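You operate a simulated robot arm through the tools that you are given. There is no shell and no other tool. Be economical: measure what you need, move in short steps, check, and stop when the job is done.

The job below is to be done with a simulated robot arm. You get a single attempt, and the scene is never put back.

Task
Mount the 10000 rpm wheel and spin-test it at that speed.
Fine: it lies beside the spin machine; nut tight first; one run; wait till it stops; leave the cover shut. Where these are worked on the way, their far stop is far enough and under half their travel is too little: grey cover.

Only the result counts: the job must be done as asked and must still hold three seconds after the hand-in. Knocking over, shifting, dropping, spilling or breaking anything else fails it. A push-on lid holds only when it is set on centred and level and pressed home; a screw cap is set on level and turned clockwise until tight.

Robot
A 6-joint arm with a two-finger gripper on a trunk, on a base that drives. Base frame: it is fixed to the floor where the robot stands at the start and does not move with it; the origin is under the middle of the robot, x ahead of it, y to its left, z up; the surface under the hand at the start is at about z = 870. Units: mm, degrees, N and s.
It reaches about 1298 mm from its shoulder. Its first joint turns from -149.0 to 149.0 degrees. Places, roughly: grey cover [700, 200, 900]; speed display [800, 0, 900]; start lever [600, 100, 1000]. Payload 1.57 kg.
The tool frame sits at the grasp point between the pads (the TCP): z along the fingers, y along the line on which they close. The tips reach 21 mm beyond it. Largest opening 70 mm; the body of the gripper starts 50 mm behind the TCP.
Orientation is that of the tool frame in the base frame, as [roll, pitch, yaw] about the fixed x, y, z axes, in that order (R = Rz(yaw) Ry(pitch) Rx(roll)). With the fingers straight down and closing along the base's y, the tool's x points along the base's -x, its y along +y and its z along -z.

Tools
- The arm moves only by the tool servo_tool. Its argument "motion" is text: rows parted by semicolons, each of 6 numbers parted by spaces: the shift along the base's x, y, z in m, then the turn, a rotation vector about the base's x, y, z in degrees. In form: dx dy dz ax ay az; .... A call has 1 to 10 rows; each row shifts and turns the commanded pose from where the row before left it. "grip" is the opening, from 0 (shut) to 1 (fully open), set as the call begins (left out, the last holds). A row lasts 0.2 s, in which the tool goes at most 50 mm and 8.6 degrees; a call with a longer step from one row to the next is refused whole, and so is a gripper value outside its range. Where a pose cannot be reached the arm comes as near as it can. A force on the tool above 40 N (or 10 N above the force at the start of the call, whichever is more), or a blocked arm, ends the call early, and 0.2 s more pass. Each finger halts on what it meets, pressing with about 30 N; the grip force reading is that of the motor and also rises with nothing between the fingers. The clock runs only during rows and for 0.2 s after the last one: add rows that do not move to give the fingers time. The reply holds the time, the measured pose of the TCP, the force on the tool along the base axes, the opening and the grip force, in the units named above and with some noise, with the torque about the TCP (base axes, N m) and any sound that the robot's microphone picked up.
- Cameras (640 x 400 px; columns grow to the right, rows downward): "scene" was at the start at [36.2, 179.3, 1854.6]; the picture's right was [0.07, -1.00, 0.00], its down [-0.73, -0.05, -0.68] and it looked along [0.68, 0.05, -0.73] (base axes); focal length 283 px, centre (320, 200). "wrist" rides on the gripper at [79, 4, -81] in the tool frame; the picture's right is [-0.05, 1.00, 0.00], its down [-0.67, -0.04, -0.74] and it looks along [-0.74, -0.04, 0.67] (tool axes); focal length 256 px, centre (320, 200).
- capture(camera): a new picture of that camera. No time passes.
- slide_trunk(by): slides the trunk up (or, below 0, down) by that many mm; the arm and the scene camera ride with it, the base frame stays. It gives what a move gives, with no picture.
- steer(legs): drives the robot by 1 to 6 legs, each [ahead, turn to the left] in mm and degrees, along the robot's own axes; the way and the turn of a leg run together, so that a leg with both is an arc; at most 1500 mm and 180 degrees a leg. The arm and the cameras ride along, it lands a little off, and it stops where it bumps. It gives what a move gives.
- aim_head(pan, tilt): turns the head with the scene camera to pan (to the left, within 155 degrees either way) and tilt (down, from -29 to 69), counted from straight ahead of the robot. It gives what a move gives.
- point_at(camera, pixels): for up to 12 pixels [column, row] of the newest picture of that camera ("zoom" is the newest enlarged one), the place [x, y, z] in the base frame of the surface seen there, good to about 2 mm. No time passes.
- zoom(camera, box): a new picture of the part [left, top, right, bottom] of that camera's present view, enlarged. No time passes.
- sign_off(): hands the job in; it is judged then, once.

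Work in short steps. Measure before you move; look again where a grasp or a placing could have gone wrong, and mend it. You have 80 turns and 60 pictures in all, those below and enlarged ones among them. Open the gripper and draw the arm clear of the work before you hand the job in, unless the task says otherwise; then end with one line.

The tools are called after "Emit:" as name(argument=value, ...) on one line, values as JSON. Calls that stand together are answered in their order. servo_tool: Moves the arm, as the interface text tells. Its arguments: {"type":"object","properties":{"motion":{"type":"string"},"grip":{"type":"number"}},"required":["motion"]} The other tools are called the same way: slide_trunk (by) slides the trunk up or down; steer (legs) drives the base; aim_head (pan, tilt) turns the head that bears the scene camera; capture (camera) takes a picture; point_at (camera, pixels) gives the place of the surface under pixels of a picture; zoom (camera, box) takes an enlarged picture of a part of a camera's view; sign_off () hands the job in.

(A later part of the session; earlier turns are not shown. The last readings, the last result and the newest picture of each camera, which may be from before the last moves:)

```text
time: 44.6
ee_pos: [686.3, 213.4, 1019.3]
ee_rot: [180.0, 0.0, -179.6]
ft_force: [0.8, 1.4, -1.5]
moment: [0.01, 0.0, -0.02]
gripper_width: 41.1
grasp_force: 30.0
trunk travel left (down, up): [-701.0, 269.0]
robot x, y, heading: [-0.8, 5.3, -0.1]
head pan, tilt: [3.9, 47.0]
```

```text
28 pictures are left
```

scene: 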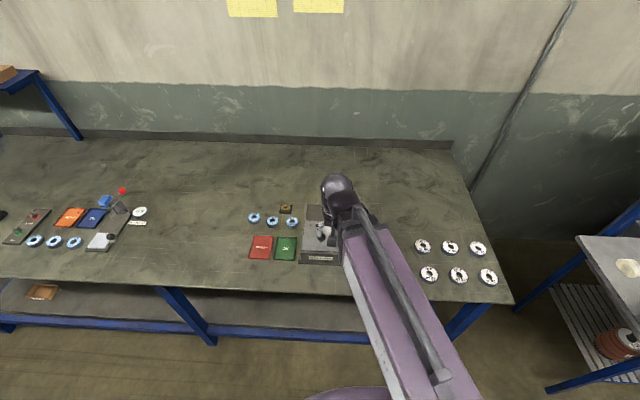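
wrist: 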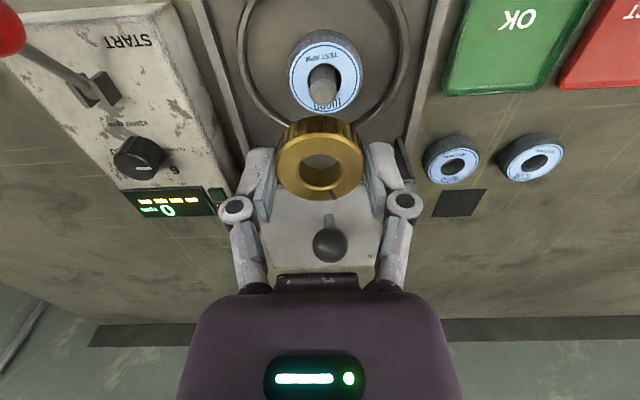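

I measure the held nut and the spindle tip in the same picture.

Emit:
point_at(camera="wrist", pixels=[[280, 167], [361, 167], [320, 135], [320, 196], [301, 170], [343, 170], [322, 104], [315, 98], [329, 98], [322, 92], [322, 96]])

Emit:
zoom(camera="wrist", box=[240, 20, 400, 120])

```text
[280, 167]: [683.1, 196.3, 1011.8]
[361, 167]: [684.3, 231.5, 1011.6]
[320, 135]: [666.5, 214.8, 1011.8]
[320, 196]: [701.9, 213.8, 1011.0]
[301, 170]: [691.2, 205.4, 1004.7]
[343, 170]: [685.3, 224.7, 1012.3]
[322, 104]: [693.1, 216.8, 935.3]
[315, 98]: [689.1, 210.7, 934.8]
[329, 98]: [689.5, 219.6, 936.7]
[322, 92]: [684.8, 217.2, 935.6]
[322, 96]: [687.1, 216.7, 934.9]
```

```text
4.00 times, centred on (320, 70) of wrist
```

zoom: 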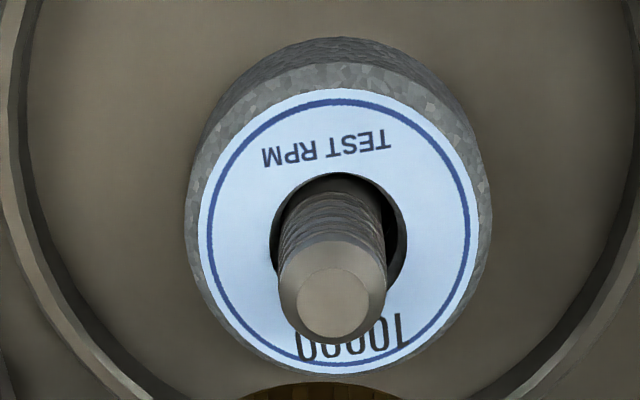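

I measure the tip disc and shaft edges in the enlargement.

Emit:
point_at(camera="zoom", pixels=[[333, 302], [300, 302], [367, 302], [333, 270], [333, 336], [282, 285], [384, 285], [340, 248]])

```text
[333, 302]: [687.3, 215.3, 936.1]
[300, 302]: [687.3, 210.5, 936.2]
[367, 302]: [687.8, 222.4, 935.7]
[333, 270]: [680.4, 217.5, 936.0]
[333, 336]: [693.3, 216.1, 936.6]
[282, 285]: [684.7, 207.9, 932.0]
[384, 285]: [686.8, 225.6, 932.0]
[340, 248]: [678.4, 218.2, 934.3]
```

Axis (687,216.6); nut centre nearly at the TCP. I shift (+1.3,+2.9) and pre-turn the hand counter-clockwise ~76° for turning room.

Emit:
servo_tool(motion="0.0013 0.0029 0 0 0 0;0 0 0 0 0 8.5;0 0 0 0 0 8.5;0 0 0 0 0 8.5;0 0 0 0 0 8.5;0 0 0 0 0 8.5;0 0 0 0 0 8.5;0 0 0 0 0 8.5;0 0 0 0 0 8.5;0 0 0 0 0 8.5")

Emit:
servo_tool(motion="0 0 0 0 0 0;0 0 0 0 0 0")

Emit:
capture(camera="wrist")

```text
time: 46.8
ee_pos: [688.6, 219.5, 1020.1]
ee_rot: [179.9, 0.0, -102.9]
ft_force: [-0.1, 0.2, -1.6]
moment: [-0.02, 0.0, -0.01]
gripper_width: 41.3
grasp_force: 30.0
trunk travel left (down, up): [-701.0, 269.0]
robot x, y, heading: [1.0, -0.3, 0.0]
head pan, tilt: [3.9, 47.0]
```

```text
time: 47.4
ee_pos: [688.5, 220.0, 1021.1]
ee_rot: [180.0, 0.0, -103.1]
ft_force: [-0.5, -0.8, -1.1]
moment: [-0.01, 0.02, -0.03]
gripper_width: 41.0
grasp_force: 30.0
trunk travel left (down, up): [-701.0, 269.0]
robot x, y, heading: [1.7, 2.7, 0.0]
head pan, tilt: [3.9, 47.0]
```

```text
26 pictures are left
```

wrist: 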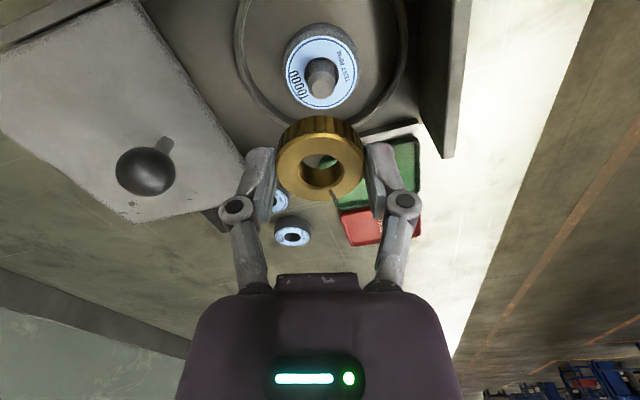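

TCP (688.5,219.8). I re-measure nut rim and spindle tip in this view.

Emit:
point_at(camera="wrist", pixels=[[280, 167], [361, 167], [320, 135], [320, 196], [322, 90], [313, 90], [331, 90], [322, 82], [322, 97]])

```text
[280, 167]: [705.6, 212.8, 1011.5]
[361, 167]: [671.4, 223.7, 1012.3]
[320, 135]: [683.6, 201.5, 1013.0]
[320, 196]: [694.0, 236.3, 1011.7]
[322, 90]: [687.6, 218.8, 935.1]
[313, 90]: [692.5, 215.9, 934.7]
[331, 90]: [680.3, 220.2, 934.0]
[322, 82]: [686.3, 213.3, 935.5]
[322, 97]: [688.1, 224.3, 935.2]
```

Nut (688.6,218.5) vs tip (687,217.5): I shift (−1.5,−1.0), lower 52 mm and look.

Emit:
servo_tool(motion="-0.0015 -0.001 0 0 0 0;0 0 0 0 0 0")

Emit:
slide_trunk(by=-52)

Emit:
slide_trunk(by=-7)

Emit:
capture(camera="wrist")

```text
time: 48.0
ee_pos: [686.5, 219.5, 1019.2]
ee_rot: [-180.0, 0.0, -103.0]
ft_force: [0.2, 0.4, -1.5]
moment: [-0.04, 0.01, 0.0]
gripper_width: 41.1
grasp_force: 29.2
trunk travel left (down, up): [-701.0, 269.0]
robot x, y, heading: [0.5, 5.4, -0.4]
head pan, tilt: [3.9, 47.0]
```

```text
time: 48.9
ee_pos: [687.7, 219.9, 968.3]
ee_rot: [180.0, 0.1, -103.1]
ft_force: [-1.2, 0.1, -1.5]
moment: [0.0, 0.0, -0.01]
gripper_width: 41.1
grasp_force: 29.6
trunk travel left (down, up): [-649.0, 321.0]
robot x, y, heading: [-1.6, 3.9, -0.2]
head pan, tilt: [3.9, 47.0]
```

```text
time: 49.5
ee_pos: [687.7, 219.3, 962.4]
ee_rot: [180.0, 0.0, -103.1]
ft_force: [0.1, -0.2, -1.0]
moment: [0.02, -0.05, -0.01]
gripper_width: 40.8
grasp_force: 30.3
trunk travel left (down, up): [-642.0, 328.0]
robot x, y, heading: [-1.4, 2.1, -0.1]
head pan, tilt: [3.9, 47.0]
```

```text
25 pictures are left
```

wrist: 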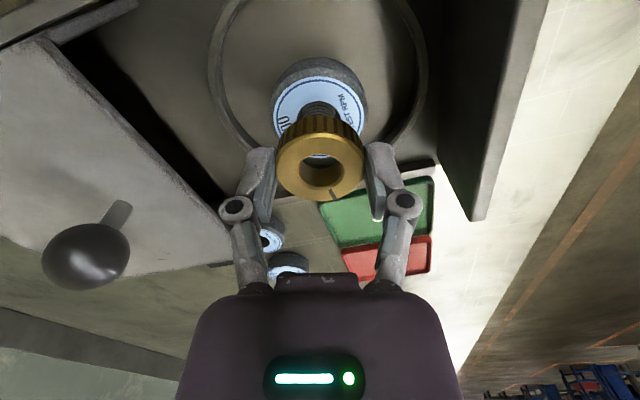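

TCP y still reads 219.6; I shift y by −1.2 and lower in 3 mm steps, watching force.

Emit:
servo_tool(motion="0 -0.0012 0 0 0 0;0 0 0 0 0 0")

Emit:
slide_trunk(by=-3)

Emit:
slide_trunk(by=-2)

Emit:
zoom(camera="wrist", box=[240, 60, 400, 210])

```text
time: 50.1
ee_pos: [687.6, 218.1, 961.4]
ee_rot: [-180.0, 0.0, -103.2]
ft_force: [-0.1, -0.1, -1.0]
moment: [-0.02, -0.01, 0.0]
gripper_width: 41.1
grasp_force: 29.5
trunk travel left (down, up): [-642.0, 328.0]
robot x, y, heading: [-0.8, 2.9, 0.2]
head pan, tilt: [3.9, 47.0]
```

```text
time: 50.6
ee_pos: [685.9, 218.0, 958.2]
ee_rot: [180.0, 0.0, -103.1]
ft_force: [0.4, -0.8, -0.8]
moment: [-0.03, -0.02, 0.0]
gripper_width: 41.1
grasp_force: 30.1
trunk travel left (down, up): [-639.0, 331.0]
robot x, y, heading: [2.5, 2.4, -0.1]
head pan, tilt: [3.9, 47.0]
```

```text
time: 51.1
ee_pos: [686.7, 216.4, 955.6]
ee_rot: [-180.0, -0.1, -103.1]
ft_force: [0.2, -7.8, -1.6]
moment: [-0.15, 0.05, 0.03]
gripper_width: 41.2
grasp_force: 30.6
trunk travel left (down, up): [-637.0, 333.0]
robot x, y, heading: [-4.6, 4.2, -0.2]
head pan, tilt: [3.9, 47.0]
```

```text
2.67 times, centred on (320, 135) of wrist
```

zoom: 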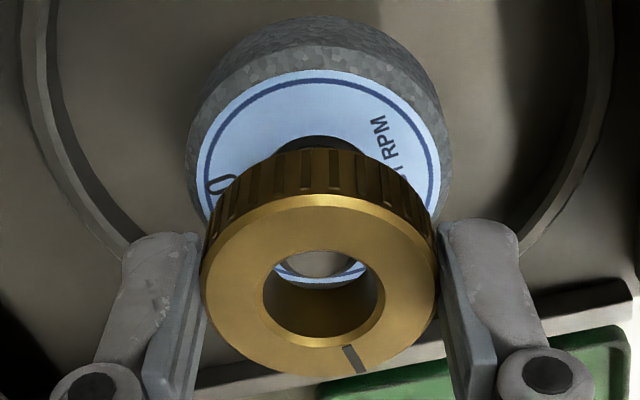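

A sideways −7.8 N along y shows the nut is slightly too far +y on the chamfer; I shift −1 mm and continue.

Emit:
servo_tool(motion="0 -0.001 0 0 0 0;0 0 0 0 0 0")

Emit:
slide_trunk(by=-2)

```text
time: 51.7
ee_pos: [686.3, 216.6, 955.7]
ee_rot: [180.0, 0.0, -103.0]
ft_force: [-3.8, -6.0, -3.4]
moment: [-0.14, 0.1, -0.05]
gripper_width: 40.8
grasp_force: 29.7
trunk travel left (down, up): [-637.0, 333.0]
robot x, y, heading: [1.0, 2.5, -0.1]
head pan, tilt: [3.9, 47.0]
```

```text
time: 52.2
ee_pos: [687.0, 216.2, 954.2]
ee_rot: [180.0, 0.0, -103.1]
ft_force: [-1.2, -7.1, -1.9]
moment: [-0.16, 0.02, 0.03]
gripper_width: 41.0
grasp_force: 30.2
trunk travel left (down, up): [-635.0, 335.0]
robot x, y, heading: [1.1, 2.2, -0.2]
head pan, tilt: [3.9, 47.0]
```

Little change; nut bottom is ~929, past the tip. I nudge −1 y once more and then turn clockwise ~40°.

Emit:
servo_tool(motion="0 -0.0015 0 0 0 0;0 0 0 0 0 0")

Emit:
servo_tool(motion="0 0 0 0 0 -8;0 0 0 0 0 -8;0 0 0 0 0 -8;0 0 0 0 0 -8;0 0 0 0 0 -8;0 0 0 0 0 0")

Emit:
zoom(camera="wrist", box=[240, 60, 400, 210])

```text
time: 52.8
ee_pos: [687.1, 216.3, 953.9]
ee_rot: [180.0, 0.0, -103.2]
ft_force: [0.0, -0.2, -1.2]
moment: [0.0, 0.02, -0.01]
gripper_width: 41.0
grasp_force: 30.1
trunk travel left (down, up): [-635.0, 335.0]
robot x, y, heading: [0.5, 2.3, 0.1]
head pan, tilt: [3.9, 47.0]
```

```text
time: 54.2
ee_pos: [687.3, 214.9, 954.1]
ee_rot: [180.0, 0.0, -143.2]
ft_force: [-6.9, -0.5, -2.2]
moment: [-0.03, 0.11, 0.05]
gripper_width: 41.3
grasp_force: 29.7
trunk travel left (down, up): [-635.0, 335.0]
robot x, y, heading: [-2.2, 5.1, -0.1]
head pan, tilt: [3.9, 47.0]
```

```text
2.67 times, centred on (320, 135) of wrist
```

zoom: 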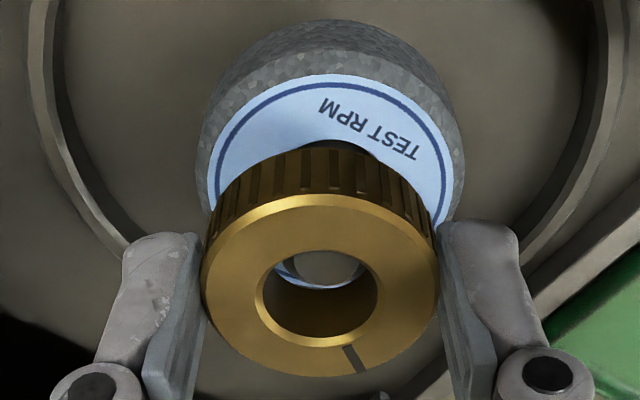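

Now −6.9 N along x after turning (nut slightly off the TCP); I shift −1.2 mm x and lower 2 mm to feel the thread.

Emit:
servo_tool(motion="-0.0012 0 0 0 0 0;0 0 0 0 0 0")

Emit:
slide_trunk(by=-3)

```text
time: 54.8
ee_pos: [686.5, 215.2, 953.6]
ee_rot: [-180.0, 0.0, -143.1]
ft_force: [0.0, 0.9, -2.0]
moment: [0.0, 0.0, -0.02]
gripper_width: 41.1
grasp_force: 30.4
trunk travel left (down, up): [-635.0, 335.0]
robot x, y, heading: [-2.0, 3.3, -0.1]
head pan, tilt: [3.9, 47.0]
```

```text
time: 55.4
ee_pos: [684.9, 215.6, 951.9]
ee_rot: [-179.9, 0.0, -143.0]
ft_force: [-0.3, 0.4, -1.1]
moment: [0.0, -0.02, 0.0]
gripper_width: 41.2
grasp_force: 29.5
trunk travel left (down, up): [-632.0, 338.0]
robot x, y, heading: [1.9, 6.4, -0.0]
head pan, tilt: [3.9, 47.0]
```

No resistance; the nut slides freely. I lower on in steps until it meets something.

Emit:
slide_trunk(by=-3)

Emit:
slide_trunk(by=-3)

Emit:
slide_trunk(by=-3)

Emit:
zoom(camera="wrist", box=[240, 60, 400, 210])

```text
time: 55.9
ee_pos: [686.7, 215.4, 946.7]
ee_rot: [-179.9, 0.0, -143.1]
ft_force: [0.3, -0.3, -1.5]
moment: [0.01, -0.02, -0.02]
gripper_width: 41.3
grasp_force: 29.8
trunk travel left (down, up): [-629.0, 341.0]
robot x, y, heading: [-1.0, 5.2, -0.3]
head pan, tilt: [3.9, 47.0]
```

```text
time: 56.4
ee_pos: [686.3, 214.7, 945.7]
ee_rot: [179.9, -0.1, -143.1]
ft_force: [-0.7, 0.0, -1.5]
moment: [-0.03, 0.05, 0.0]
gripper_width: 41.2
grasp_force: 30.4
trunk travel left (down, up): [-626.0, 344.0]
robot x, y, heading: [0.1, 2.4, -0.3]
head pan, tilt: [3.9, 47.0]
```

```text
time: 56.9
ee_pos: [684.5, 216.0, 942.3]
ee_rot: [-180.0, 0.0, -143.0]
ft_force: [-0.3, -0.6, -1.0]
moment: [-0.02, 0.01, 0.02]
gripper_width: 40.7
grasp_force: 30.2
trunk travel left (down, up): [-623.0, 347.0]
robot x, y, heading: [2.5, 7.4, 0.1]
head pan, tilt: [3.9, 47.0]
```

```text
2.67 times, centred on (320, 135) of wrist
```

zoom: 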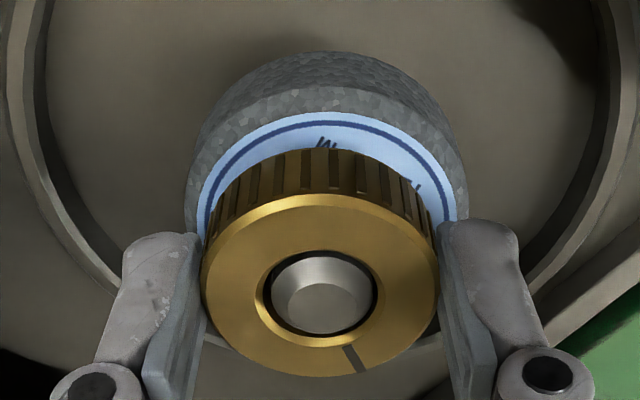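

The spindle is centred in the nut. Down to the wheel face.

Emit:
slide_trunk(by=-2)

Emit:
slide_trunk(by=-2)

```text
time: 57.4
ee_pos: [686.5, 215.1, 939.9]
ee_rot: [180.0, -0.1, -143.1]
ft_force: [-0.2, -1.0, -2.4]
moment: [-0.04, -0.01, 0.04]
gripper_width: 41.1
grasp_force: 29.6
trunk travel left (down, up): [-621.0, 349.0]
robot x, y, heading: [-2.3, 4.5, -0.0]
head pan, tilt: [3.9, 47.0]
```

```text
time: 58.0
ee_pos: [686.5, 214.8, 938.7]
ee_rot: [-179.9, 0.1, -143.2]
ft_force: [0.3, 0.5, -1.1]
moment: [0.05, 0.04, 0.0]
gripper_width: 41.2
grasp_force: 29.7
trunk travel left (down, up): [-619.0, 351.0]
robot x, y, heading: [1.1, 2.7, -0.3]
head pan, tilt: [3.9, 47.0]
```

Emit:
slide_trunk(by=-2)

Emit:
slide_trunk(by=-1)

```text
time: 58.5
ee_pos: [686.0, 217.0, 937.1]
ee_rot: [-180.0, 0.1, -143.2]
ft_force: [4.5, 0.3, 16.1]
moment: [0.03, -0.12, -0.05]
gripper_width: 41.4
grasp_force: 29.4
trunk travel left (down, up): [-617.0, 353.0]
robot x, y, heading: [-0.6, 4.9, 0.0]
head pan, tilt: [3.9, 47.0]
```

```text
time: 59.0
ee_pos: [685.9, 214.0, 936.4]
ee_rot: [179.9, 0.1, -143.2]
ft_force: [4.7, 1.5, 16.3]
moment: [0.0, -0.17, 0.01]
gripper_width: 41.5
grasp_force: 30.4
trunk travel left (down, up): [-616.0, 354.0]
robot x, y, heading: [2.7, 5.5, -0.3]
head pan, tilt: [3.9, 47.0]
```

The nut rests on the wheel (16 N). Now I turn it clockwise ~80°, watching the torque about z.

Emit:
servo_tool(motion="0 0 0 0 0 -8;0 0 0 0 0 -8;0 0 0 0 0 -8;0 0 0 0 0 -8;0 0 0 0 0 -8;0 0 0 0 0 -8;0 0 0 0 0 -8;0 0 0 0 0 -8;0 0 0 0 0 -8;0 0 0 0 0 -8")

Emit:
zoom(camera="wrist", box=[240, 60, 400, 210])

```text
time: 61.2
ee_pos: [686.1, 216.4, 935.2]
ee_rot: [-179.9, -0.1, 136.8]
ft_force: [-1.6, 3.3, -1.4]
moment: [0.1, 0.06, 0.05]
gripper_width: 41.3
grasp_force: 30.1
trunk travel left (down, up): [-616.0, 354.0]
robot x, y, heading: [-1.4, 3.7, -0.1]
head pan, tilt: [3.9, 47.0]
```

```text
2.67 times, centred on (320, 135) of wrist
```

zoom: 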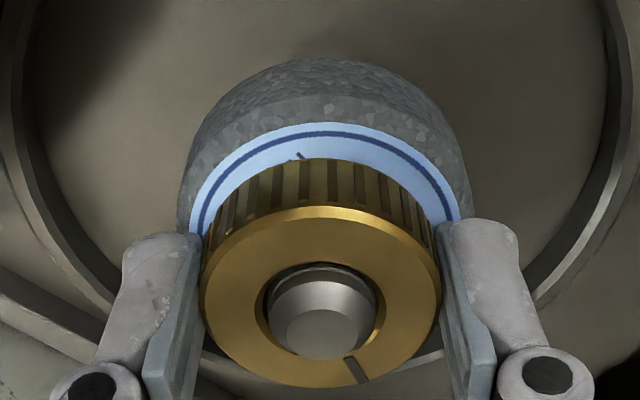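

The nut drew down (force gone), so the thread bites. Another 80°.

Emit:
servo_tool(motion="0 0 0 0 0 -8;0 0 0 0 0 -8;0 0 0 0 0 -8;0 0 0 0 0 -8;0 0 0 0 0 -8;0 0 0 0 0 -8;0 0 0 0 0 -8;0 0 0 0 0 -8;0 0 0 0 0 -8;0 0 0 0 0 -8")

Emit:
zoom(camera="wrist", box=[240, 60, 400, 210])

```text
time: 63.4
ee_pos: [686.0, 216.2, 933.5]
ee_rot: [180.0, 0.0, 56.7]
ft_force: [5.4, 15.2, 2.6]
moment: [0.3, -0.09, 0.02]
gripper_width: 41.0
grasp_force: 29.8
trunk travel left (down, up): [-616.0, 354.0]
robot x, y, heading: [-0.0, 1.5, -0.5]
head pan, tilt: [3.9, 47.0]
```

```text
2.67 times, centred on (320, 135) of wrist
```

zoom: 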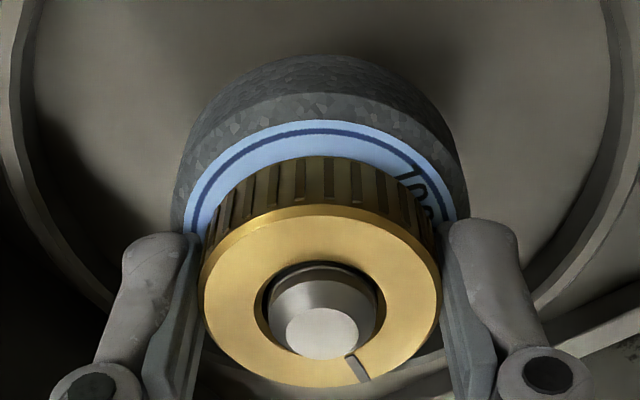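

The hand follows the nut down (933.5). A side force of +15 N in y: I relieve it by +2 mm y and go on turning.

Emit:
servo_tool(motion="0.0005 0.002 0 0 0 0;0 0 0 0 0 -8;0 0 0 0 0 -8;0 0 0 0 0 -8;0 0 0 0 0 -8;0 0 0 0 0 -8;0 0 0 0 0 -8;0 0 0 0 0 -8;0 0 0 0 0 -8;0 0 0 0 0 0")

Emit:
zoom(camera="wrist", box=[240, 60, 400, 210])

```text
time: 65.6
ee_pos: [687.5, 214.8, 935.3]
ee_rot: [-179.6, -0.1, 25.5]
ft_force: [-7.1, 32.0, -0.6]
moment: [0.56, 0.08, 0.02]
gripper_width: 41.1
grasp_force: 30.3
out of reach, approached as far as the arm can: row 5, 6, 7, 8, 9
trunk travel left (down, up): [-616.0, 354.0]
robot x, y, heading: [2.6, 3.7, -0.2]
head pan, tilt: [3.9, 47.0]
```

```text
2.67 times, centred on (320, 135) of wrist
```

zoom: 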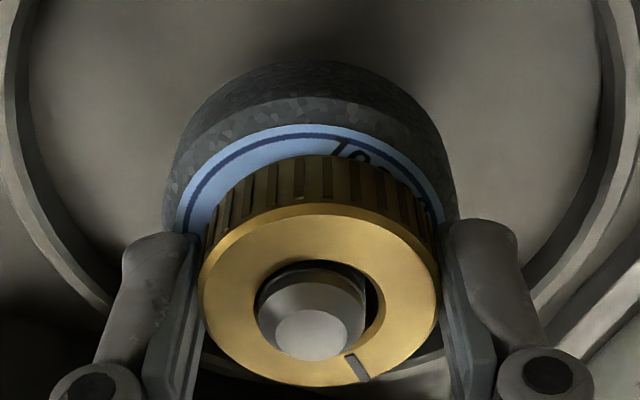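

The wrist reached its limit at yaw≈25° with side load. I open, recentre on the axis (≈687,217) and turn back counter-clockwise for a new bite.

Emit:
servo_tool(motion="0 0 0 0 0 0;0 0 0 0 0 0;0 0 0 0 0 0", grip=1)

Emit:
servo_tool(motion="0 0.002 0 0 0 8.5;0 0 0 0 0 8.5;0 0 0 0 0 8.5;0 0 0 0 0 8.5;0 0 0 0 0 8.5;0 0 0 0 0 8.5;0 0 0 0 0 8.5;0 0 0 0 0 8.5;0 0 0 0 0 8.5;0 0 0 0 0 8.5")

Emit:
servo_tool(motion="0 0 0 0 0 8.5;0 0 0 0 0 8.5;0 0 0 0 0 8.5;0 0 0 0 0 8.5;0 0 0 0 0 8.5;0 0 0 0 0 8.5;0 0 0 0 0 8.5;0 0 0 0 0 8.5;0 0 0 0 0 0")

Emit:
capture(camera="wrist")

```text
time: 66.4
ee_pos: [688.9, 210.9, 934.6]
ee_rot: [-179.9, -0.1, 25.5]
ft_force: [-0.6, -0.5, 0.0]
moment: [0.0, -0.01, 0.01]
gripper_width: 70.1
grasp_force: 0.1
trunk travel left (down, up): [-616.0, 354.0]
robot x, y, heading: [-2.1, 2.6, -0.2]
head pan, tilt: [3.9, 47.0]
```

```text
time: 68.6
ee_pos: [690.1, 212.4, 935.4]
ee_rot: [-179.8, 0.0, 110.7]
ft_force: [0.5, -0.1, -0.4]
moment: [-0.02, -0.02, 0.02]
gripper_width: 70.0
grasp_force: 0.1
trunk travel left (down, up): [-616.0, 354.0]
robot x, y, heading: [2.0, 1.9, -0.3]
head pan, tilt: [3.9, 47.0]
```

```text
time: 70.6
ee_pos: [688.5, 212.6, 935.3]
ee_rot: [-179.7, -0.2, 178.6]
ft_force: [0.4, -0.2, 0.3]
moment: [0.02, 0.0, 0.0]
gripper_width: 70.2
grasp_force: 0.0
trunk travel left (down, up): [-616.0, 354.0]
robot x, y, heading: [-1.6, 5.2, -0.3]
head pan, tilt: [3.9, 47.0]
```

```text
18 pictures are left
```

wrist: 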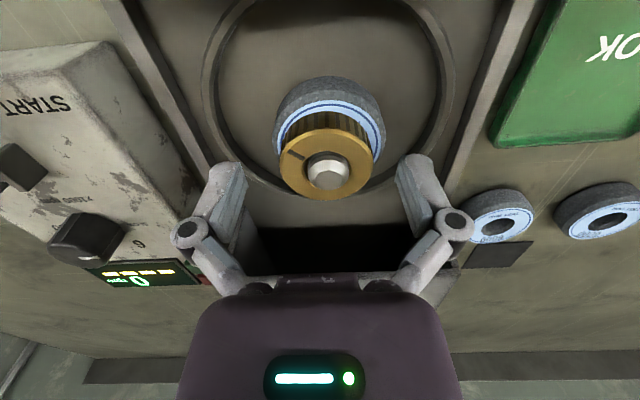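

I measure the nut's present place from this picture.

Emit:
point_at(camera="wrist", pixels=[[282, 160], [372, 160], [327, 131], [327, 198], [327, 180], [310, 172], [345, 172], [285, 135], [380, 130], [330, 105], [327, 165]])

```text
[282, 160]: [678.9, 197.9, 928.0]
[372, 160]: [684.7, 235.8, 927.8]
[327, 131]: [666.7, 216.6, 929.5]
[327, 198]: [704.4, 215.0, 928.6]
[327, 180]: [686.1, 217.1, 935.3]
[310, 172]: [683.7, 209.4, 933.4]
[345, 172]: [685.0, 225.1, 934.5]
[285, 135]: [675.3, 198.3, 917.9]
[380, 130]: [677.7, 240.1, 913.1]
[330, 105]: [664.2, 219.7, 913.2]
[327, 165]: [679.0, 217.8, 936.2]
```

Nut top 928.5, axis (686,217); it is almost down on the wheel (913). I recentre, turn to yaw≈−103 and regrasp.

Emit:
servo_tool(motion="-0.0025 0.0044 0.001 0 0 8.5;0 0 0 0 0 8.5;0 0 0 0 0 8.5;0 0 0 0 0 8.5;0 0 0 0 0 8.5;0 0 0 0 0 8.5;0 0 0 0 0 8.5;0 0 0 0 0 8.5;0 0 0 0 0 8.5;0 0 0 0 0 0")

Emit:
servo_tool(motion="0 0 0 0 0 0")

```text
time: 72.8
ee_pos: [685.8, 217.3, 935.1]
ee_rot: [-179.7, 0.0, -104.8]
ft_force: [-0.3, 0.2, -0.2]
moment: [-0.01, 0.01, 0.01]
gripper_width: 69.9
grasp_force: 0.0
trunk travel left (down, up): [-616.0, 354.0]
robot x, y, heading: [-3.3, 2.6, 0.1]
head pan, tilt: [3.9, 47.0]
```

```text
time: 73.2
ee_pos: [686.7, 218.0, 935.4]
ee_rot: [-179.8, 0.1, -105.0]
ft_force: [-0.7, -1.4, 0.3]
moment: [0.01, 0.02, 0.0]
gripper_width: 69.8
grasp_force: 0.1
trunk travel left (down, up): [-616.0, 354.0]
robot x, y, heading: [-0.4, 2.5, -0.1]
head pan, tilt: [3.9, 47.0]
```

Centred at (686.3,217.6). I close on the nut, then turn clockwise ~64°.

Emit:
servo_tool(motion="0 0 0 0 0 0;0 0 0 0 0 0;0 0 0 0 0 0;0 0 0 0 0 0", grip=0)

Emit:
servo_tool(motion="0 0 0 0 0 -8;0 0 0 0 0 -8;0 0 0 0 0 -8;0 0 0 0 0 -8;0 0 0 0 0 -8;0 0 0 0 0 -8;0 0 0 0 0 -8;0 0 0 0 0 -8")

```text
time: 74.2
ee_pos: [686.5, 217.1, 935.9]
ee_rot: [-179.8, 0.0, -105.0]
ft_force: [1.5, 0.6, 9.0]
moment: [-0.04, -0.17, -0.01]
gripper_width: 41.1
grasp_force: 30.0
trunk travel left (down, up): [-616.0, 354.0]
robot x, y, heading: [0.8, 9.9, -0.2]
head pan, tilt: [3.9, 47.0]
```

```text
time: 76.0
ee_pos: [686.8, 216.9, 935.1]
ee_rot: [-179.7, 0.0, -169.2]
ft_force: [4.6, -1.6, 0.6]
moment: [0.01, -0.11, 0.04]
gripper_width: 41.0
grasp_force: 30.2
trunk travel left (down, up): [-616.0, 354.0]
robot x, y, heading: [-1.4, 1.6, -0.1]
head pan, tilt: [3.9, 47.0]
```

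Little torque yet. I keep turning.

Emit:
servo_tool(motion="0 0 0 0 0 -8;0 0 0 0 0 -8;0 0 0 0 0 -8;0 0 0 0 0 -8;0 0 0 0 0 -8;0 0 0 0 0 -8;0 0 0 0 0 -8;0 0 0 0 0 -8")

Emit:
servo_tool(motion="0 0 0 0 0 -8;0 0 0 0 0 -8;0 0 0 0 0 -8;0 0 0 0 0 -8;0 0 0 0 0 -8;0 0 0 0 0 -8;0 0 0 0 0 -8;0 0 0 0 0 -8")

Emit:
capture(camera="wrist")

```text
time: 77.8
ee_pos: [686.8, 216.8, 935.5]
ee_rot: [-179.9, 0.0, 126.8]
ft_force: [11.2, -8.7, 2.1]
moment: [-0.18, -0.26, 0.09]
gripper_width: 41.1
grasp_force: 29.7
trunk travel left (down, up): [-616.0, 354.0]
robot x, y, heading: [0.2, 0.6, -0.3]
head pan, tilt: [3.9, 47.0]
```

```text
time: 79.6
ee_pos: [686.5, 217.5, 934.5]
ee_rot: [-179.8, 0.1, 62.7]
ft_force: [2.7, -8.6, -0.7]
moment: [-0.17, -0.07, 0.04]
gripper_width: 41.2
grasp_force: 29.7
trunk travel left (down, up): [-616.0, 354.0]
robot x, y, heading: [3.0, 3.0, -0.1]
head pan, tilt: [3.9, 47.0]
```

```text
17 pictures are left
```

wrist: 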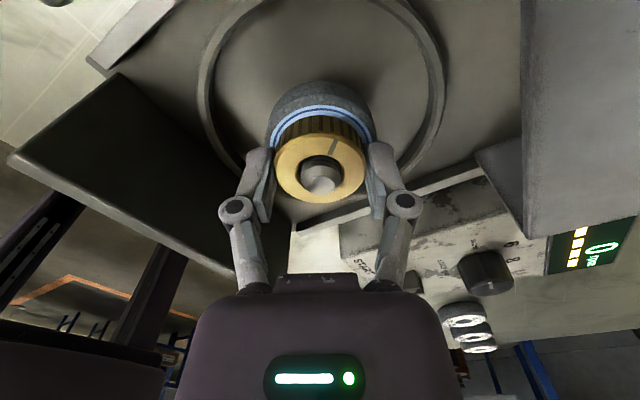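

The notch kept its place relative to the hand, so the nut has turned with it. I check its height.

Emit:
point_at(camera="wrist", pixels=[[285, 165], [357, 165], [320, 140], [300, 185], [340, 188], [318, 107], [275, 120], [365, 118], [320, 184]])

```text
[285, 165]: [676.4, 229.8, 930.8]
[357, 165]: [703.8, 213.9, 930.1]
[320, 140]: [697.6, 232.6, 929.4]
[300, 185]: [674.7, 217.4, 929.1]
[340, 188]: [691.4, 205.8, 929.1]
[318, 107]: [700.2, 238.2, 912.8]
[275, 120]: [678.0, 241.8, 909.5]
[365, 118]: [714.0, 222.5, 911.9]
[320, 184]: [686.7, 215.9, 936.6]
```

Nut top ≈929.5 and wheel top 913: the nut is on the wheel face. I turn on to the wrist's limit and read the torque.

Emit:
servo_tool(motion="0 0 0 0 0 -8;0 0 0 0 0 -8;0 0 0 0 0 -8;0 0 0 0 0 -6")

Emit:
servo_tool(motion="0 0 0 0 0 0;0 0 0 0 0 0;0 0 0 0 0 0", grip=1)

Emit:
servo_tool(motion="0 0 0 0 0 8.5;0 0 0 0 0 8.5;0 0 0 0 0 8.5;0 0 0 0 0 8.5;0 0 0 0 0 8.5;0 0 0 0 0 8.5;0 0 0 0 0 8.5;0 0 0 0 0 8.5;0 0 0 0 0 8.5;0 0 0 0 0 8.5")

Emit:
servo_tool(motion="0 0 0 0 0 8.5;0 0 0 0 0 8.5;0 0 0 0 0 8.5;0 0 0 0 0 8.5;0 0 0 0 0 8.5;0 0 0 0 0 8.5;0 0 0 0 0 8.5;0 0 0 0 0 8.5;0 0 0 0 0 0")

Emit:
capture(camera="wrist")

```text
time: 80.6
ee_pos: [685.7, 217.6, 934.7]
ee_rot: [-179.8, -0.1, 32.9]
ft_force: [2.8, -7.5, 0.1]
moment: [-0.14, -0.09, 0.05]
gripper_width: 41.0
grasp_force: 30.4
trunk travel left (down, up): [-616.0, 354.0]
robot x, y, heading: [-1.4, 6.3, -0.0]
head pan, tilt: [3.9, 47.0]
```

```text
time: 81.4
ee_pos: [685.4, 216.9, 935.3]
ee_rot: [-179.9, 0.0, 33.0]
ft_force: [0.6, 0.0, -1.2]
moment: [-0.02, -0.01, -0.01]
gripper_width: 70.0
grasp_force: 0.1
trunk travel left (down, up): [-616.0, 354.0]
robot x, y, heading: [1.8, 6.7, 0.2]
head pan, tilt: [3.9, 47.0]
```

```text
time: 83.6
ee_pos: [685.7, 217.6, 934.6]
ee_rot: [-179.7, 0.0, 118.1]
ft_force: [0.2, 0.4, -0.6]
moment: [0.0, -0.02, -0.01]
gripper_width: 70.4
grasp_force: 0.0
trunk travel left (down, up): [-616.0, 354.0]
robot x, y, heading: [2.8, 5.2, 0.1]
head pan, tilt: [3.9, 47.0]
```

```text
time: 85.6
ee_pos: [685.7, 217.7, 933.9]
ee_rot: [-179.8, 0.0, -173.8]
ft_force: [0.4, 0.3, -0.1]
moment: [-0.01, -0.02, -0.04]
gripper_width: 70.0
grasp_force: 0.1
trunk travel left (down, up): [-616.0, 354.0]
robot x, y, heading: [2.4, 5.2, -0.3]
head pan, tilt: [3.9, 47.0]
```

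```text
16 pictures are left
```

wrist: 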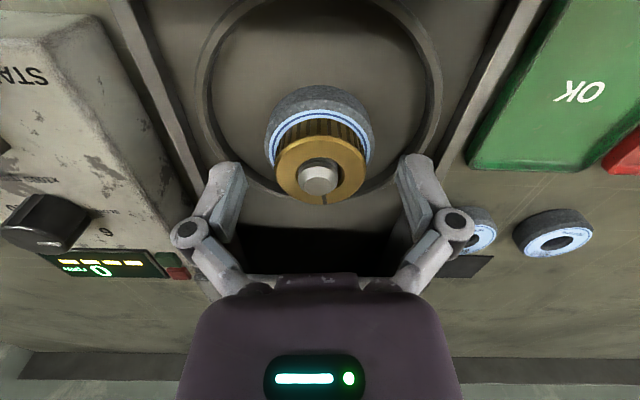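

The notch now points at +x; the nut turned 200°. I turn back to −104°, regrasp and turn again.

Emit:
servo_tool(motion="0 0 0 0 0 8.5;0 0 0 0 0 8.5;0 0 0 0 0 8.5;0 0 0 0 0 8.5;0 0 0 0 0 8.5;0 0 0 0 0 8.5;0 0 0 0 0 8.5;0 0 0 0 0 8.5;0 0 0 0 0 8.5;0 0 0 0 0 8.5")

Emit:
servo_tool(motion="0.0005 0 0 0 0 0;0 0 0 0 0 0;0 0 0 0 0 0;0 0 0 0 0 0", grip=0)

Emit:
servo_tool(motion="0 0 0 0 0 -8;0 0 0 0 0 -8;0 0 0 0 0 -8;0 0 0 0 0 -8;0 0 0 0 0 -8;0 0 0 0 0 -8;0 0 0 0 0 -8;0 0 0 0 0 -8")

Emit:
servo_tool(motion="0 0 0 0 0 -8;0 0 0 0 0 -8;0 0 0 0 0 -8;0 0 0 0 0 -8;0 0 0 0 0 -8;0 0 0 0 0 -8;0 0 0 0 0 -8;0 0 0 0 0 -8")

Emit:
servo_tool(motion="0 0 0 0 0 -8;0 0 0 0 0 -8;0 0 0 0 0 -8;0 0 0 0 0 -8;0 0 0 0 0 -8;0 0 0 0 0 -8;0 0 0 0 0 -8;0 0 0 0 0 -8")

Emit:
capture(camera="wrist")

```text
time: 87.8
ee_pos: [685.9, 217.3, 934.5]
ee_rot: [-179.9, 0.0, -88.8]
ft_force: [0.1, -0.6, -0.3]
moment: [0.03, 0.01, 0.06]
gripper_width: 70.0
grasp_force: 0.0
trunk travel left (down, up): [-616.0, 354.0]
robot x, y, heading: [0.5, 5.0, -0.0]
head pan, tilt: [3.9, 47.0]
```

```text
time: 88.8
ee_pos: [686.8, 216.9, 935.4]
ee_rot: [-179.8, 0.1, -89.0]
ft_force: [-0.9, -0.2, 5.2]
moment: [0.0, 0.09, -0.01]
gripper_width: 41.4
grasp_force: 30.1
trunk travel left (down, up): [-616.0, 354.0]
robot x, y, heading: [0.3, 4.9, -0.0]
head pan, tilt: [3.9, 47.0]
```

```text
time: 90.6
ee_pos: [687.2, 217.4, 936.4]
ee_rot: [-179.8, -0.1, -153.1]
ft_force: [-0.1, 0.0, -0.5]
moment: [0.01, 0.03, 0.02]
gripper_width: 41.1
grasp_force: 29.9
trunk travel left (down, up): [-616.0, 354.0]
robot x, y, heading: [2.2, 8.5, -0.1]
head pan, tilt: [3.9, 47.0]
```

```text
time: 92.4
ee_pos: [687.8, 217.9, 935.3]
ee_rot: [-179.8, 0.0, 142.8]
ft_force: [2.5, -0.3, 1.5]
moment: [-0.04, -0.04, 0.04]
gripper_width: 41.1
grasp_force: 29.4
trunk travel left (down, up): [-616.0, 354.0]
robot x, y, heading: [-2.8, 2.6, 0.0]
head pan, tilt: [3.9, 47.0]
```

```text
time: 94.2
ee_pos: [685.9, 218.3, 935.5]
ee_rot: [-179.8, -0.1, 78.9]
ft_force: [-0.2, 0.3, -0.9]
moment: [-0.01, 0.01, -0.02]
gripper_width: 41.1
grasp_force: 29.9
trunk travel left (down, up): [-616.0, 354.0]
robot x, y, heading: [0.2, 3.8, -0.1]
head pan, tilt: [3.9, 47.0]
```

```text
15 pictures are left
```

wrist: 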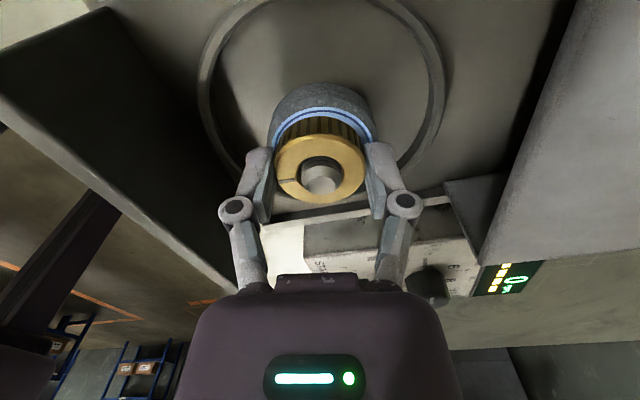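

The nut keeps turning with the hand (≈570° in all) with no torque. I test whether the thread holds it by lifting 2 mm.

Emit:
slide_trunk(by=2)

Emit:
slide_trunk(by=2)

Emit:
capture(camera="wrist")

```text
time: 94.7
ee_pos: [686.3, 216.1, 936.7]
ee_rot: [-179.8, 0.0, 78.9]
ft_force: [0.6, 0.1, -6.2]
moment: [0.01, -0.02, -0.02]
gripper_width: 41.3
grasp_force: 30.3
trunk travel left (down, up): [-618.0, 352.0]
robot x, y, heading: [1.5, 0.9, -0.1]
head pan, tilt: [3.9, 47.0]
```

```text
time: 95.2
ee_pos: [687.3, 216.9, 937.2]
ee_rot: [-179.9, 0.0, 79.0]
ft_force: [-0.5, -2.0, -20.0]
moment: [-0.04, 0.02, -0.01]
gripper_width: 41.3
grasp_force: 29.5
trunk travel left (down, up): [-620.0, 350.0]
robot x, y, heading: [-0.6, 0.6, -0.1]
head pan, tilt: [3.9, 47.0]
```

```text
14 pictures are left
```

wrist: 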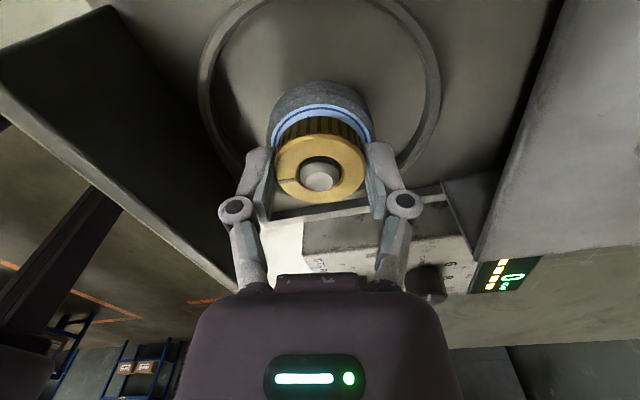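

The nut resists lifting (−20 N), so the thread holds it. I go back down 2 mm and keep tightening.

Emit:
slide_trunk(by=-2)

Emit:
servo_tool(motion="0 0 0 0 0 -8;0 0 0 0 0 -8;0 0 0 0 0 -8;0 0 0 0 0 -8;0 0 0 0 0 -8;0 0 0 0 0 -6")

Emit:
servo_tool(motion="0 0 0 0 0 0;0 0 0 0 0 0;0 0 0 0 0 0", grip=1)

Emit:
servo_tool(motion="0 0 0 0 0 8.5;0 0 0 0 0 8.5;0 0 0 0 0 8.5;0 0 0 0 0 8.5;0 0 0 0 0 8.5;0 0 0 0 0 8.5;0 0 0 0 0 8.5;0 0 0 0 0 8.5;0 0 0 0 0 8.5;0 0 0 0 0 8.5")

Emit:
servo_tool(motion="0 0 0 0 0 8.5;0 0 0 0 0 8.5;0 0 0 0 0 8.5;0 0 0 0 0 8.5;0 0 0 0 0 8.5;0 0 0 0 0 8.5;0 0 0 0 0 8.5;0 0 0 0 0 8.5;0 0 0 0 0 0")

Emit:
zoom(camera="wrist", box=[240, 60, 400, 210])

```text
time: 95.7
ee_pos: [687.7, 217.9, 937.5]
ee_rot: [-179.8, 0.0, 78.9]
ft_force: [-0.4, -1.1, -8.2]
moment: [0.01, -0.02, 0.02]
gripper_width: 41.4
grasp_force: 30.4
trunk travel left (down, up): [-618.0, 352.0]
robot x, y, heading: [-2.8, 5.4, -0.1]
head pan, tilt: [3.9, 47.0]
```

```text
time: 97.1
ee_pos: [685.8, 217.4, 938.0]
ee_rot: [-179.8, 0.1, 32.9]
ft_force: [0.7, -0.3, -6.9]
moment: [0.01, -0.03, -0.04]
gripper_width: 41.2
grasp_force: 30.0
trunk travel left (down, up): [-618.0, 352.0]
robot x, y, heading: [0.6, 2.9, -0.2]
head pan, tilt: [3.9, 47.0]
```

```text
time: 97.9
ee_pos: [685.7, 217.1, 937.5]
ee_rot: [-179.7, 0.0, 33.0]
ft_force: [1.2, 0.8, -0.2]
moment: [-0.03, 0.01, 0.03]
gripper_width: 70.2
grasp_force: 0.0
trunk travel left (down, up): [-618.0, 352.0]
robot x, y, heading: [-2.3, 5.1, -0.2]
head pan, tilt: [3.9, 47.0]
```

```text
time: 100.1
ee_pos: [685.9, 216.1, 937.0]
ee_rot: [-179.9, 0.0, 118.2]
ft_force: [-0.2, -0.1, 0.0]
moment: [0.01, 0.0, 0.01]
gripper_width: 69.9
grasp_force: 0.0
trunk travel left (down, up): [-618.0, 352.0]
robot x, y, heading: [0.9, 6.5, 0.2]
head pan, tilt: [3.9, 47.0]
```

```text
time: 102.1
ee_pos: [686.4, 217.0, 936.2]
ee_rot: [-179.8, 0.0, -173.8]
ft_force: [0.0, -0.5, 0.4]
moment: [0.01, 0.01, 0.0]
gripper_width: 70.1
grasp_force: 0.0
trunk travel left (down, up): [-618.0, 352.0]
robot x, y, heading: [-0.3, 4.4, -0.3]
head pan, tilt: [3.9, 47.0]
```

```text
2.67 times, centred on (320, 135) of wrist
```

zoom: 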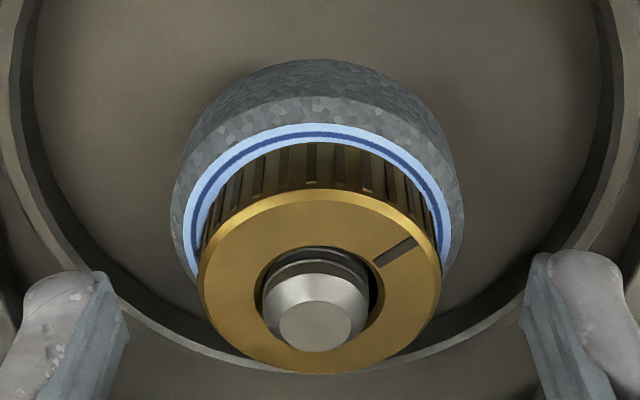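

The notch has moved just as the hand did (no slip). I measure nut and wheel heights here.

Emit:
point_at(camera="zoom", pixels=[[215, 260], [425, 255], [320, 200], [320, 360], [300, 220], [240, 330], [400, 330], [315, 325], [320, 128], [195, 210], [445, 210], [320, 152]])

```text
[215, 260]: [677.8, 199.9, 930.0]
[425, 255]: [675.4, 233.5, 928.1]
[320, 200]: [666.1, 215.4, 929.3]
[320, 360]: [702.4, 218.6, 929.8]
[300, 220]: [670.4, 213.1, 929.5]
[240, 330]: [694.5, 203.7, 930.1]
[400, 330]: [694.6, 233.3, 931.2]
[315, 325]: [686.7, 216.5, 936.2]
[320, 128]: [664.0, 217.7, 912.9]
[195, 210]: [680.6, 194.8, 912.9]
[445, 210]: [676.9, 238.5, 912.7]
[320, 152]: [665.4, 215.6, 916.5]
```

The nut is down on the wheel (929.6 − 16.6 = 913) yet turns freely: possibly it is tight and wheel and spindle turn along. I enlarge the wheel's flank now, turn 60° more, come back and compare.

Emit:
zoom(camera="wrist", box=[270, 75, 370, 135])

Emit:
servo_tool(motion="0 0 0 0 0 0;0 0 0 0 0 0;0 0 0 0 0 0;0 0 0 0 0 0", grip=0)

Emit:
servo_tool(motion="0 0 0 0 0 -8.5;0 0 0 0 0 -8.5;0 0 0 0 0 -8.5;0 0 0 0 0 -8.5;0 0 0 0 0 0")

Emit:
servo_tool(motion="0 0 0 0 0 0;0 0 0 0 0 0;0 0 0 0 0 0", grip=1)

Emit:
servo_tool(motion="0 0 0 0 0 8.5;0 0 0 0 0 8.5;0 0 0 0 0 8.5;0 0 0 0 0 8.5;0 0 0 0 0 0")

Emit:
zoom(camera="wrist", box=[270, 75, 370, 135])

```text
6.40 times, centred on (320, 105) of wrist
```

zoom: 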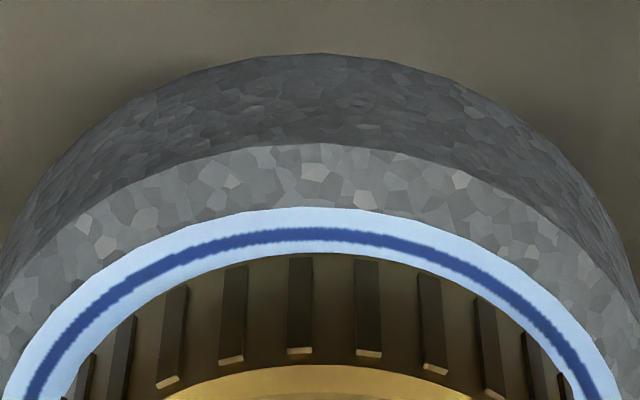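

```text
time: 103.1
ee_pos: [686.7, 216.6, 936.9]
ee_rot: [-179.8, 0.0, -174.0]
ft_force: [0.2, -0.2, 4.2]
moment: [-0.02, -0.04, -0.01]
gripper_width: 41.1
grasp_force: 29.8
trunk travel left (down, up): [-618.0, 352.0]
robot x, y, heading: [0.2, 2.8, -0.2]
head pan, tilt: [3.9, 47.0]
```

```text
time: 104.3
ee_pos: [685.1, 218.2, 936.8]
ee_rot: [-179.7, 0.0, 151.9]
ft_force: [2.1, -0.5, 0.9]
moment: [-0.01, -0.06, -0.03]
gripper_width: 41.0
grasp_force: 29.8
trunk travel left (down, up): [-618.0, 352.0]
robot x, y, heading: [4.9, 5.2, -0.4]
head pan, tilt: [3.9, 47.0]
```

```text
time: 105.1
ee_pos: [684.6, 217.1, 936.8]
ee_rot: [-179.9, 0.0, 151.9]
ft_force: [-0.6, -0.7, -0.7]
moment: [-0.02, 0.02, 0.0]
gripper_width: 69.7
grasp_force: 0.0
trunk travel left (down, up): [-618.0, 352.0]
robot x, y, heading: [2.6, 5.1, -0.1]
head pan, tilt: [3.9, 47.0]
```

```text
time: 106.3
ee_pos: [687.3, 215.3, 937.7]
ee_rot: [-179.8, -0.1, -173.9]
ft_force: [-0.1, 0.4, 0.4]
moment: [0.0, -0.01, -0.01]
gripper_width: 70.2
grasp_force: 0.0
trunk travel left (down, up): [-618.0, 352.0]
robot x, y, heading: [0.9, 7.1, -0.2]
head pan, tilt: [3.9, 47.0]
```

```text
6.40 times, centred on (320, 105) of wrist
```

zoom: 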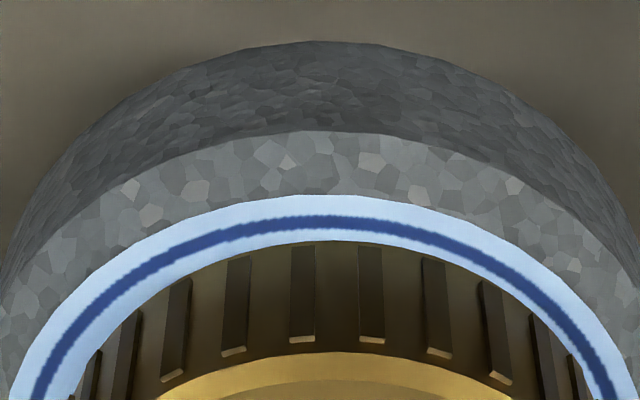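

The flank facets shifted ~8° while the nut turned 34°: the wheel is only being dragged partly so far. I do another full bite of ~230°.

Emit:
servo_tool(motion="-0.0005 0.001 0 0 0 8.5;0 0 0 0 0 8.5;0 0 0 0 0 8.5;0 0 0 0 0 8.5;0 0 0 0 0 8.5;0 0 0 0 0 8.5;0 0 0 0 0 8.5;0 0 0 0 0 8.5;0 0 0 0 0 8.5;0 0 0 0 0 8.5")

Emit:
servo_tool(motion="0 0 0 0 0 0;0 0 0 0 0 0;0 0 0 0 0 0;0 0 0 0 0 0", grip=0)

Emit:
servo_tool(motion="0 0 0 0 0 -8.5;0 0 0 0 0 -8.5;0 0 0 0 0 -8.5;0 0 0 0 0 -8.5;0 0 0 0 0 -8.5;0 0 0 0 0 -8.5;0 0 0 0 0 -8.5;0 0 0 0 0 -8.5;0 0 0 0 0 -8.5;0 0 0 0 0 -8.5")

Emit:
servo_tool(motion="0 0 0 0 0 -8.5;0 0 0 0 0 -8.5;0 0 0 0 0 -8.5;0 0 0 0 0 -8.5;0 0 0 0 0 -8.5;0 0 0 0 0 -8.5;0 0 0 0 0 -8.5;0 0 0 0 0 -8.5;0 0 0 0 0 -8.5;0 0 0 0 0 -8.5")

Emit:
servo_tool(motion="0 0 0 0 0 -8.5;0 0 0 0 0 -8.5;0 0 0 0 0 -8.5;0 0 0 0 0 -8.5;0 0 0 0 0 -8.5;0 0 0 0 0 -8.5;0 0 0 0 0 -8")

Emit:
servo_tool(motion="0 0 0 0 0 0;0 0 0 0 0 0;0 0 0 0 0 0", grip=1)

Emit:
servo_tool(motion="0 0 0 0 0 8.5;0 0 0 0 0 8.5;0 0 0 0 0 8.5;0 0 0 0 0 8.5;0 0 0 0 0 8.5;0 0 0 0 0 8.5;0 0 0 0 0 8.5;0 0 0 0 0 8.5;0 0 0 0 0 8.5;0 0 0 0 0 8.5")

Emit:
servo_tool(motion="0 0 0 0 0 8.5;0 0 0 0 0 8.5;0 0 0 0 0 8.5;0 0 0 0 0 8.5;0 0 0 0 0 8.5;0 0 0 0 0 8.5;0 0 0 0 0 8.5;0 0 0 0 0 0")

Emit:
zoom(camera="wrist", box=[240, 60, 400, 210])

```text
time: 108.5
ee_pos: [685.2, 218.4, 937.1]
ee_rot: [-179.7, 0.0, -88.8]
ft_force: [0.2, -0.2, -0.5]
moment: [0.0, -0.03, 0.0]
gripper_width: 70.0
grasp_force: 0.1
trunk travel left (down, up): [-618.0, 352.0]
robot x, y, heading: [-0.8, 6.1, -0.2]
head pan, tilt: [3.9, 47.0]
```

```text
time: 109.5
ee_pos: [685.2, 217.4, 937.9]
ee_rot: [-179.7, 0.0, -89.0]
ft_force: [-0.7, 0.4, 1.4]
moment: [0.0, 0.06, 0.02]
gripper_width: 41.1
grasp_force: 29.9
trunk travel left (down, up): [-618.0, 352.0]
robot x, y, heading: [-2.1, 2.2, -0.0]
head pan, tilt: [3.9, 47.0]
```

```text
time: 111.7
ee_pos: [686.9, 216.4, 937.0]
ee_rot: [-179.7, 0.1, -174.2]
ft_force: [14.0, -0.4, 3.5]
moment: [0.0, -0.3, 0.05]
gripper_width: 41.2
grasp_force: 30.1
trunk travel left (down, up): [-618.0, 352.0]
robot x, y, heading: [-0.5, 3.1, -0.0]
head pan, tilt: [3.9, 47.0]
```

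```text
time: 113.9
ee_pos: [687.4, 216.7, 936.8]
ee_rot: [-179.7, 0.1, 100.7]
ft_force: [9.5, -12.4, -0.2]
moment: [-0.27, -0.23, 0.02]
gripper_width: 41.4
grasp_force: 30.3
trunk travel left (down, up): [-618.0, 352.0]
robot x, y, heading: [-1.9, 0.9, -0.2]
head pan, tilt: [3.9, 47.0]
```

```text
time: 115.5
ee_pos: [686.3, 217.4, 936.1]
ee_rot: [-179.9, -0.1, 41.8]
ft_force: [6.4, -16.0, -0.4]
moment: [-0.34, -0.13, 0.03]
gripper_width: 41.1
grasp_force: 29.8
trunk travel left (down, up): [-618.0, 352.0]
robot x, y, heading: [1.5, 2.3, 0.1]
head pan, tilt: [3.9, 47.0]
```

```text
time: 116.3
ee_pos: [685.2, 219.4, 936.5]
ee_rot: [-179.8, 0.1, 41.9]
ft_force: [-0.3, 0.2, -0.4]
moment: [-0.01, 0.0, 0.01]
gripper_width: 70.1
grasp_force: 0.1
trunk travel left (down, up): [-618.0, 352.0]
robot x, y, heading: [2.9, 1.8, -0.1]
head pan, tilt: [3.9, 47.0]
```

```text
time: 118.5
ee_pos: [686.5, 216.2, 936.4]
ee_rot: [-179.8, 0.0, 127.2]
ft_force: [0.0, 0.3, -0.5]
moment: [0.0, 0.01, 0.0]
gripper_width: 70.0
grasp_force: 0.1
trunk travel left (down, up): [-618.0, 352.0]
robot x, y, heading: [-3.3, 4.4, -0.0]
head pan, tilt: [3.9, 47.0]
```

```text
time: 120.3
ee_pos: [687.4, 217.8, 937.0]
ee_rot: [-179.8, 0.0, -173.4]
ft_force: [-0.3, 0.8, 0.2]
moment: [-0.03, 0.01, -0.03]
gripper_width: 70.1
grasp_force: 0.1
trunk travel left (down, up): [-618.0, 352.0]
robot x, y, heading: [2.0, 3.1, -0.3]
head pan, tilt: [3.9, 47.0]
```

```text
2.67 times, centred on (320, 135) of wrist
```

zoom: 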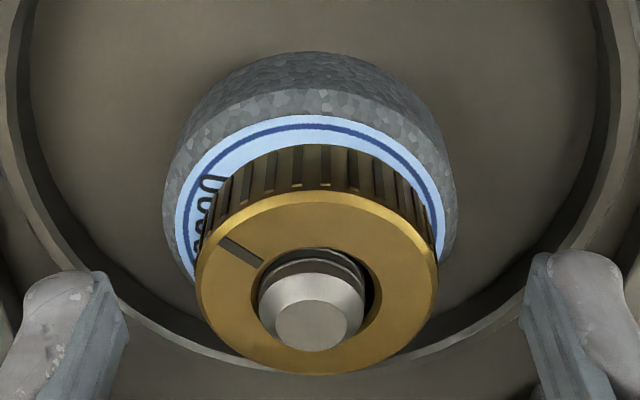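

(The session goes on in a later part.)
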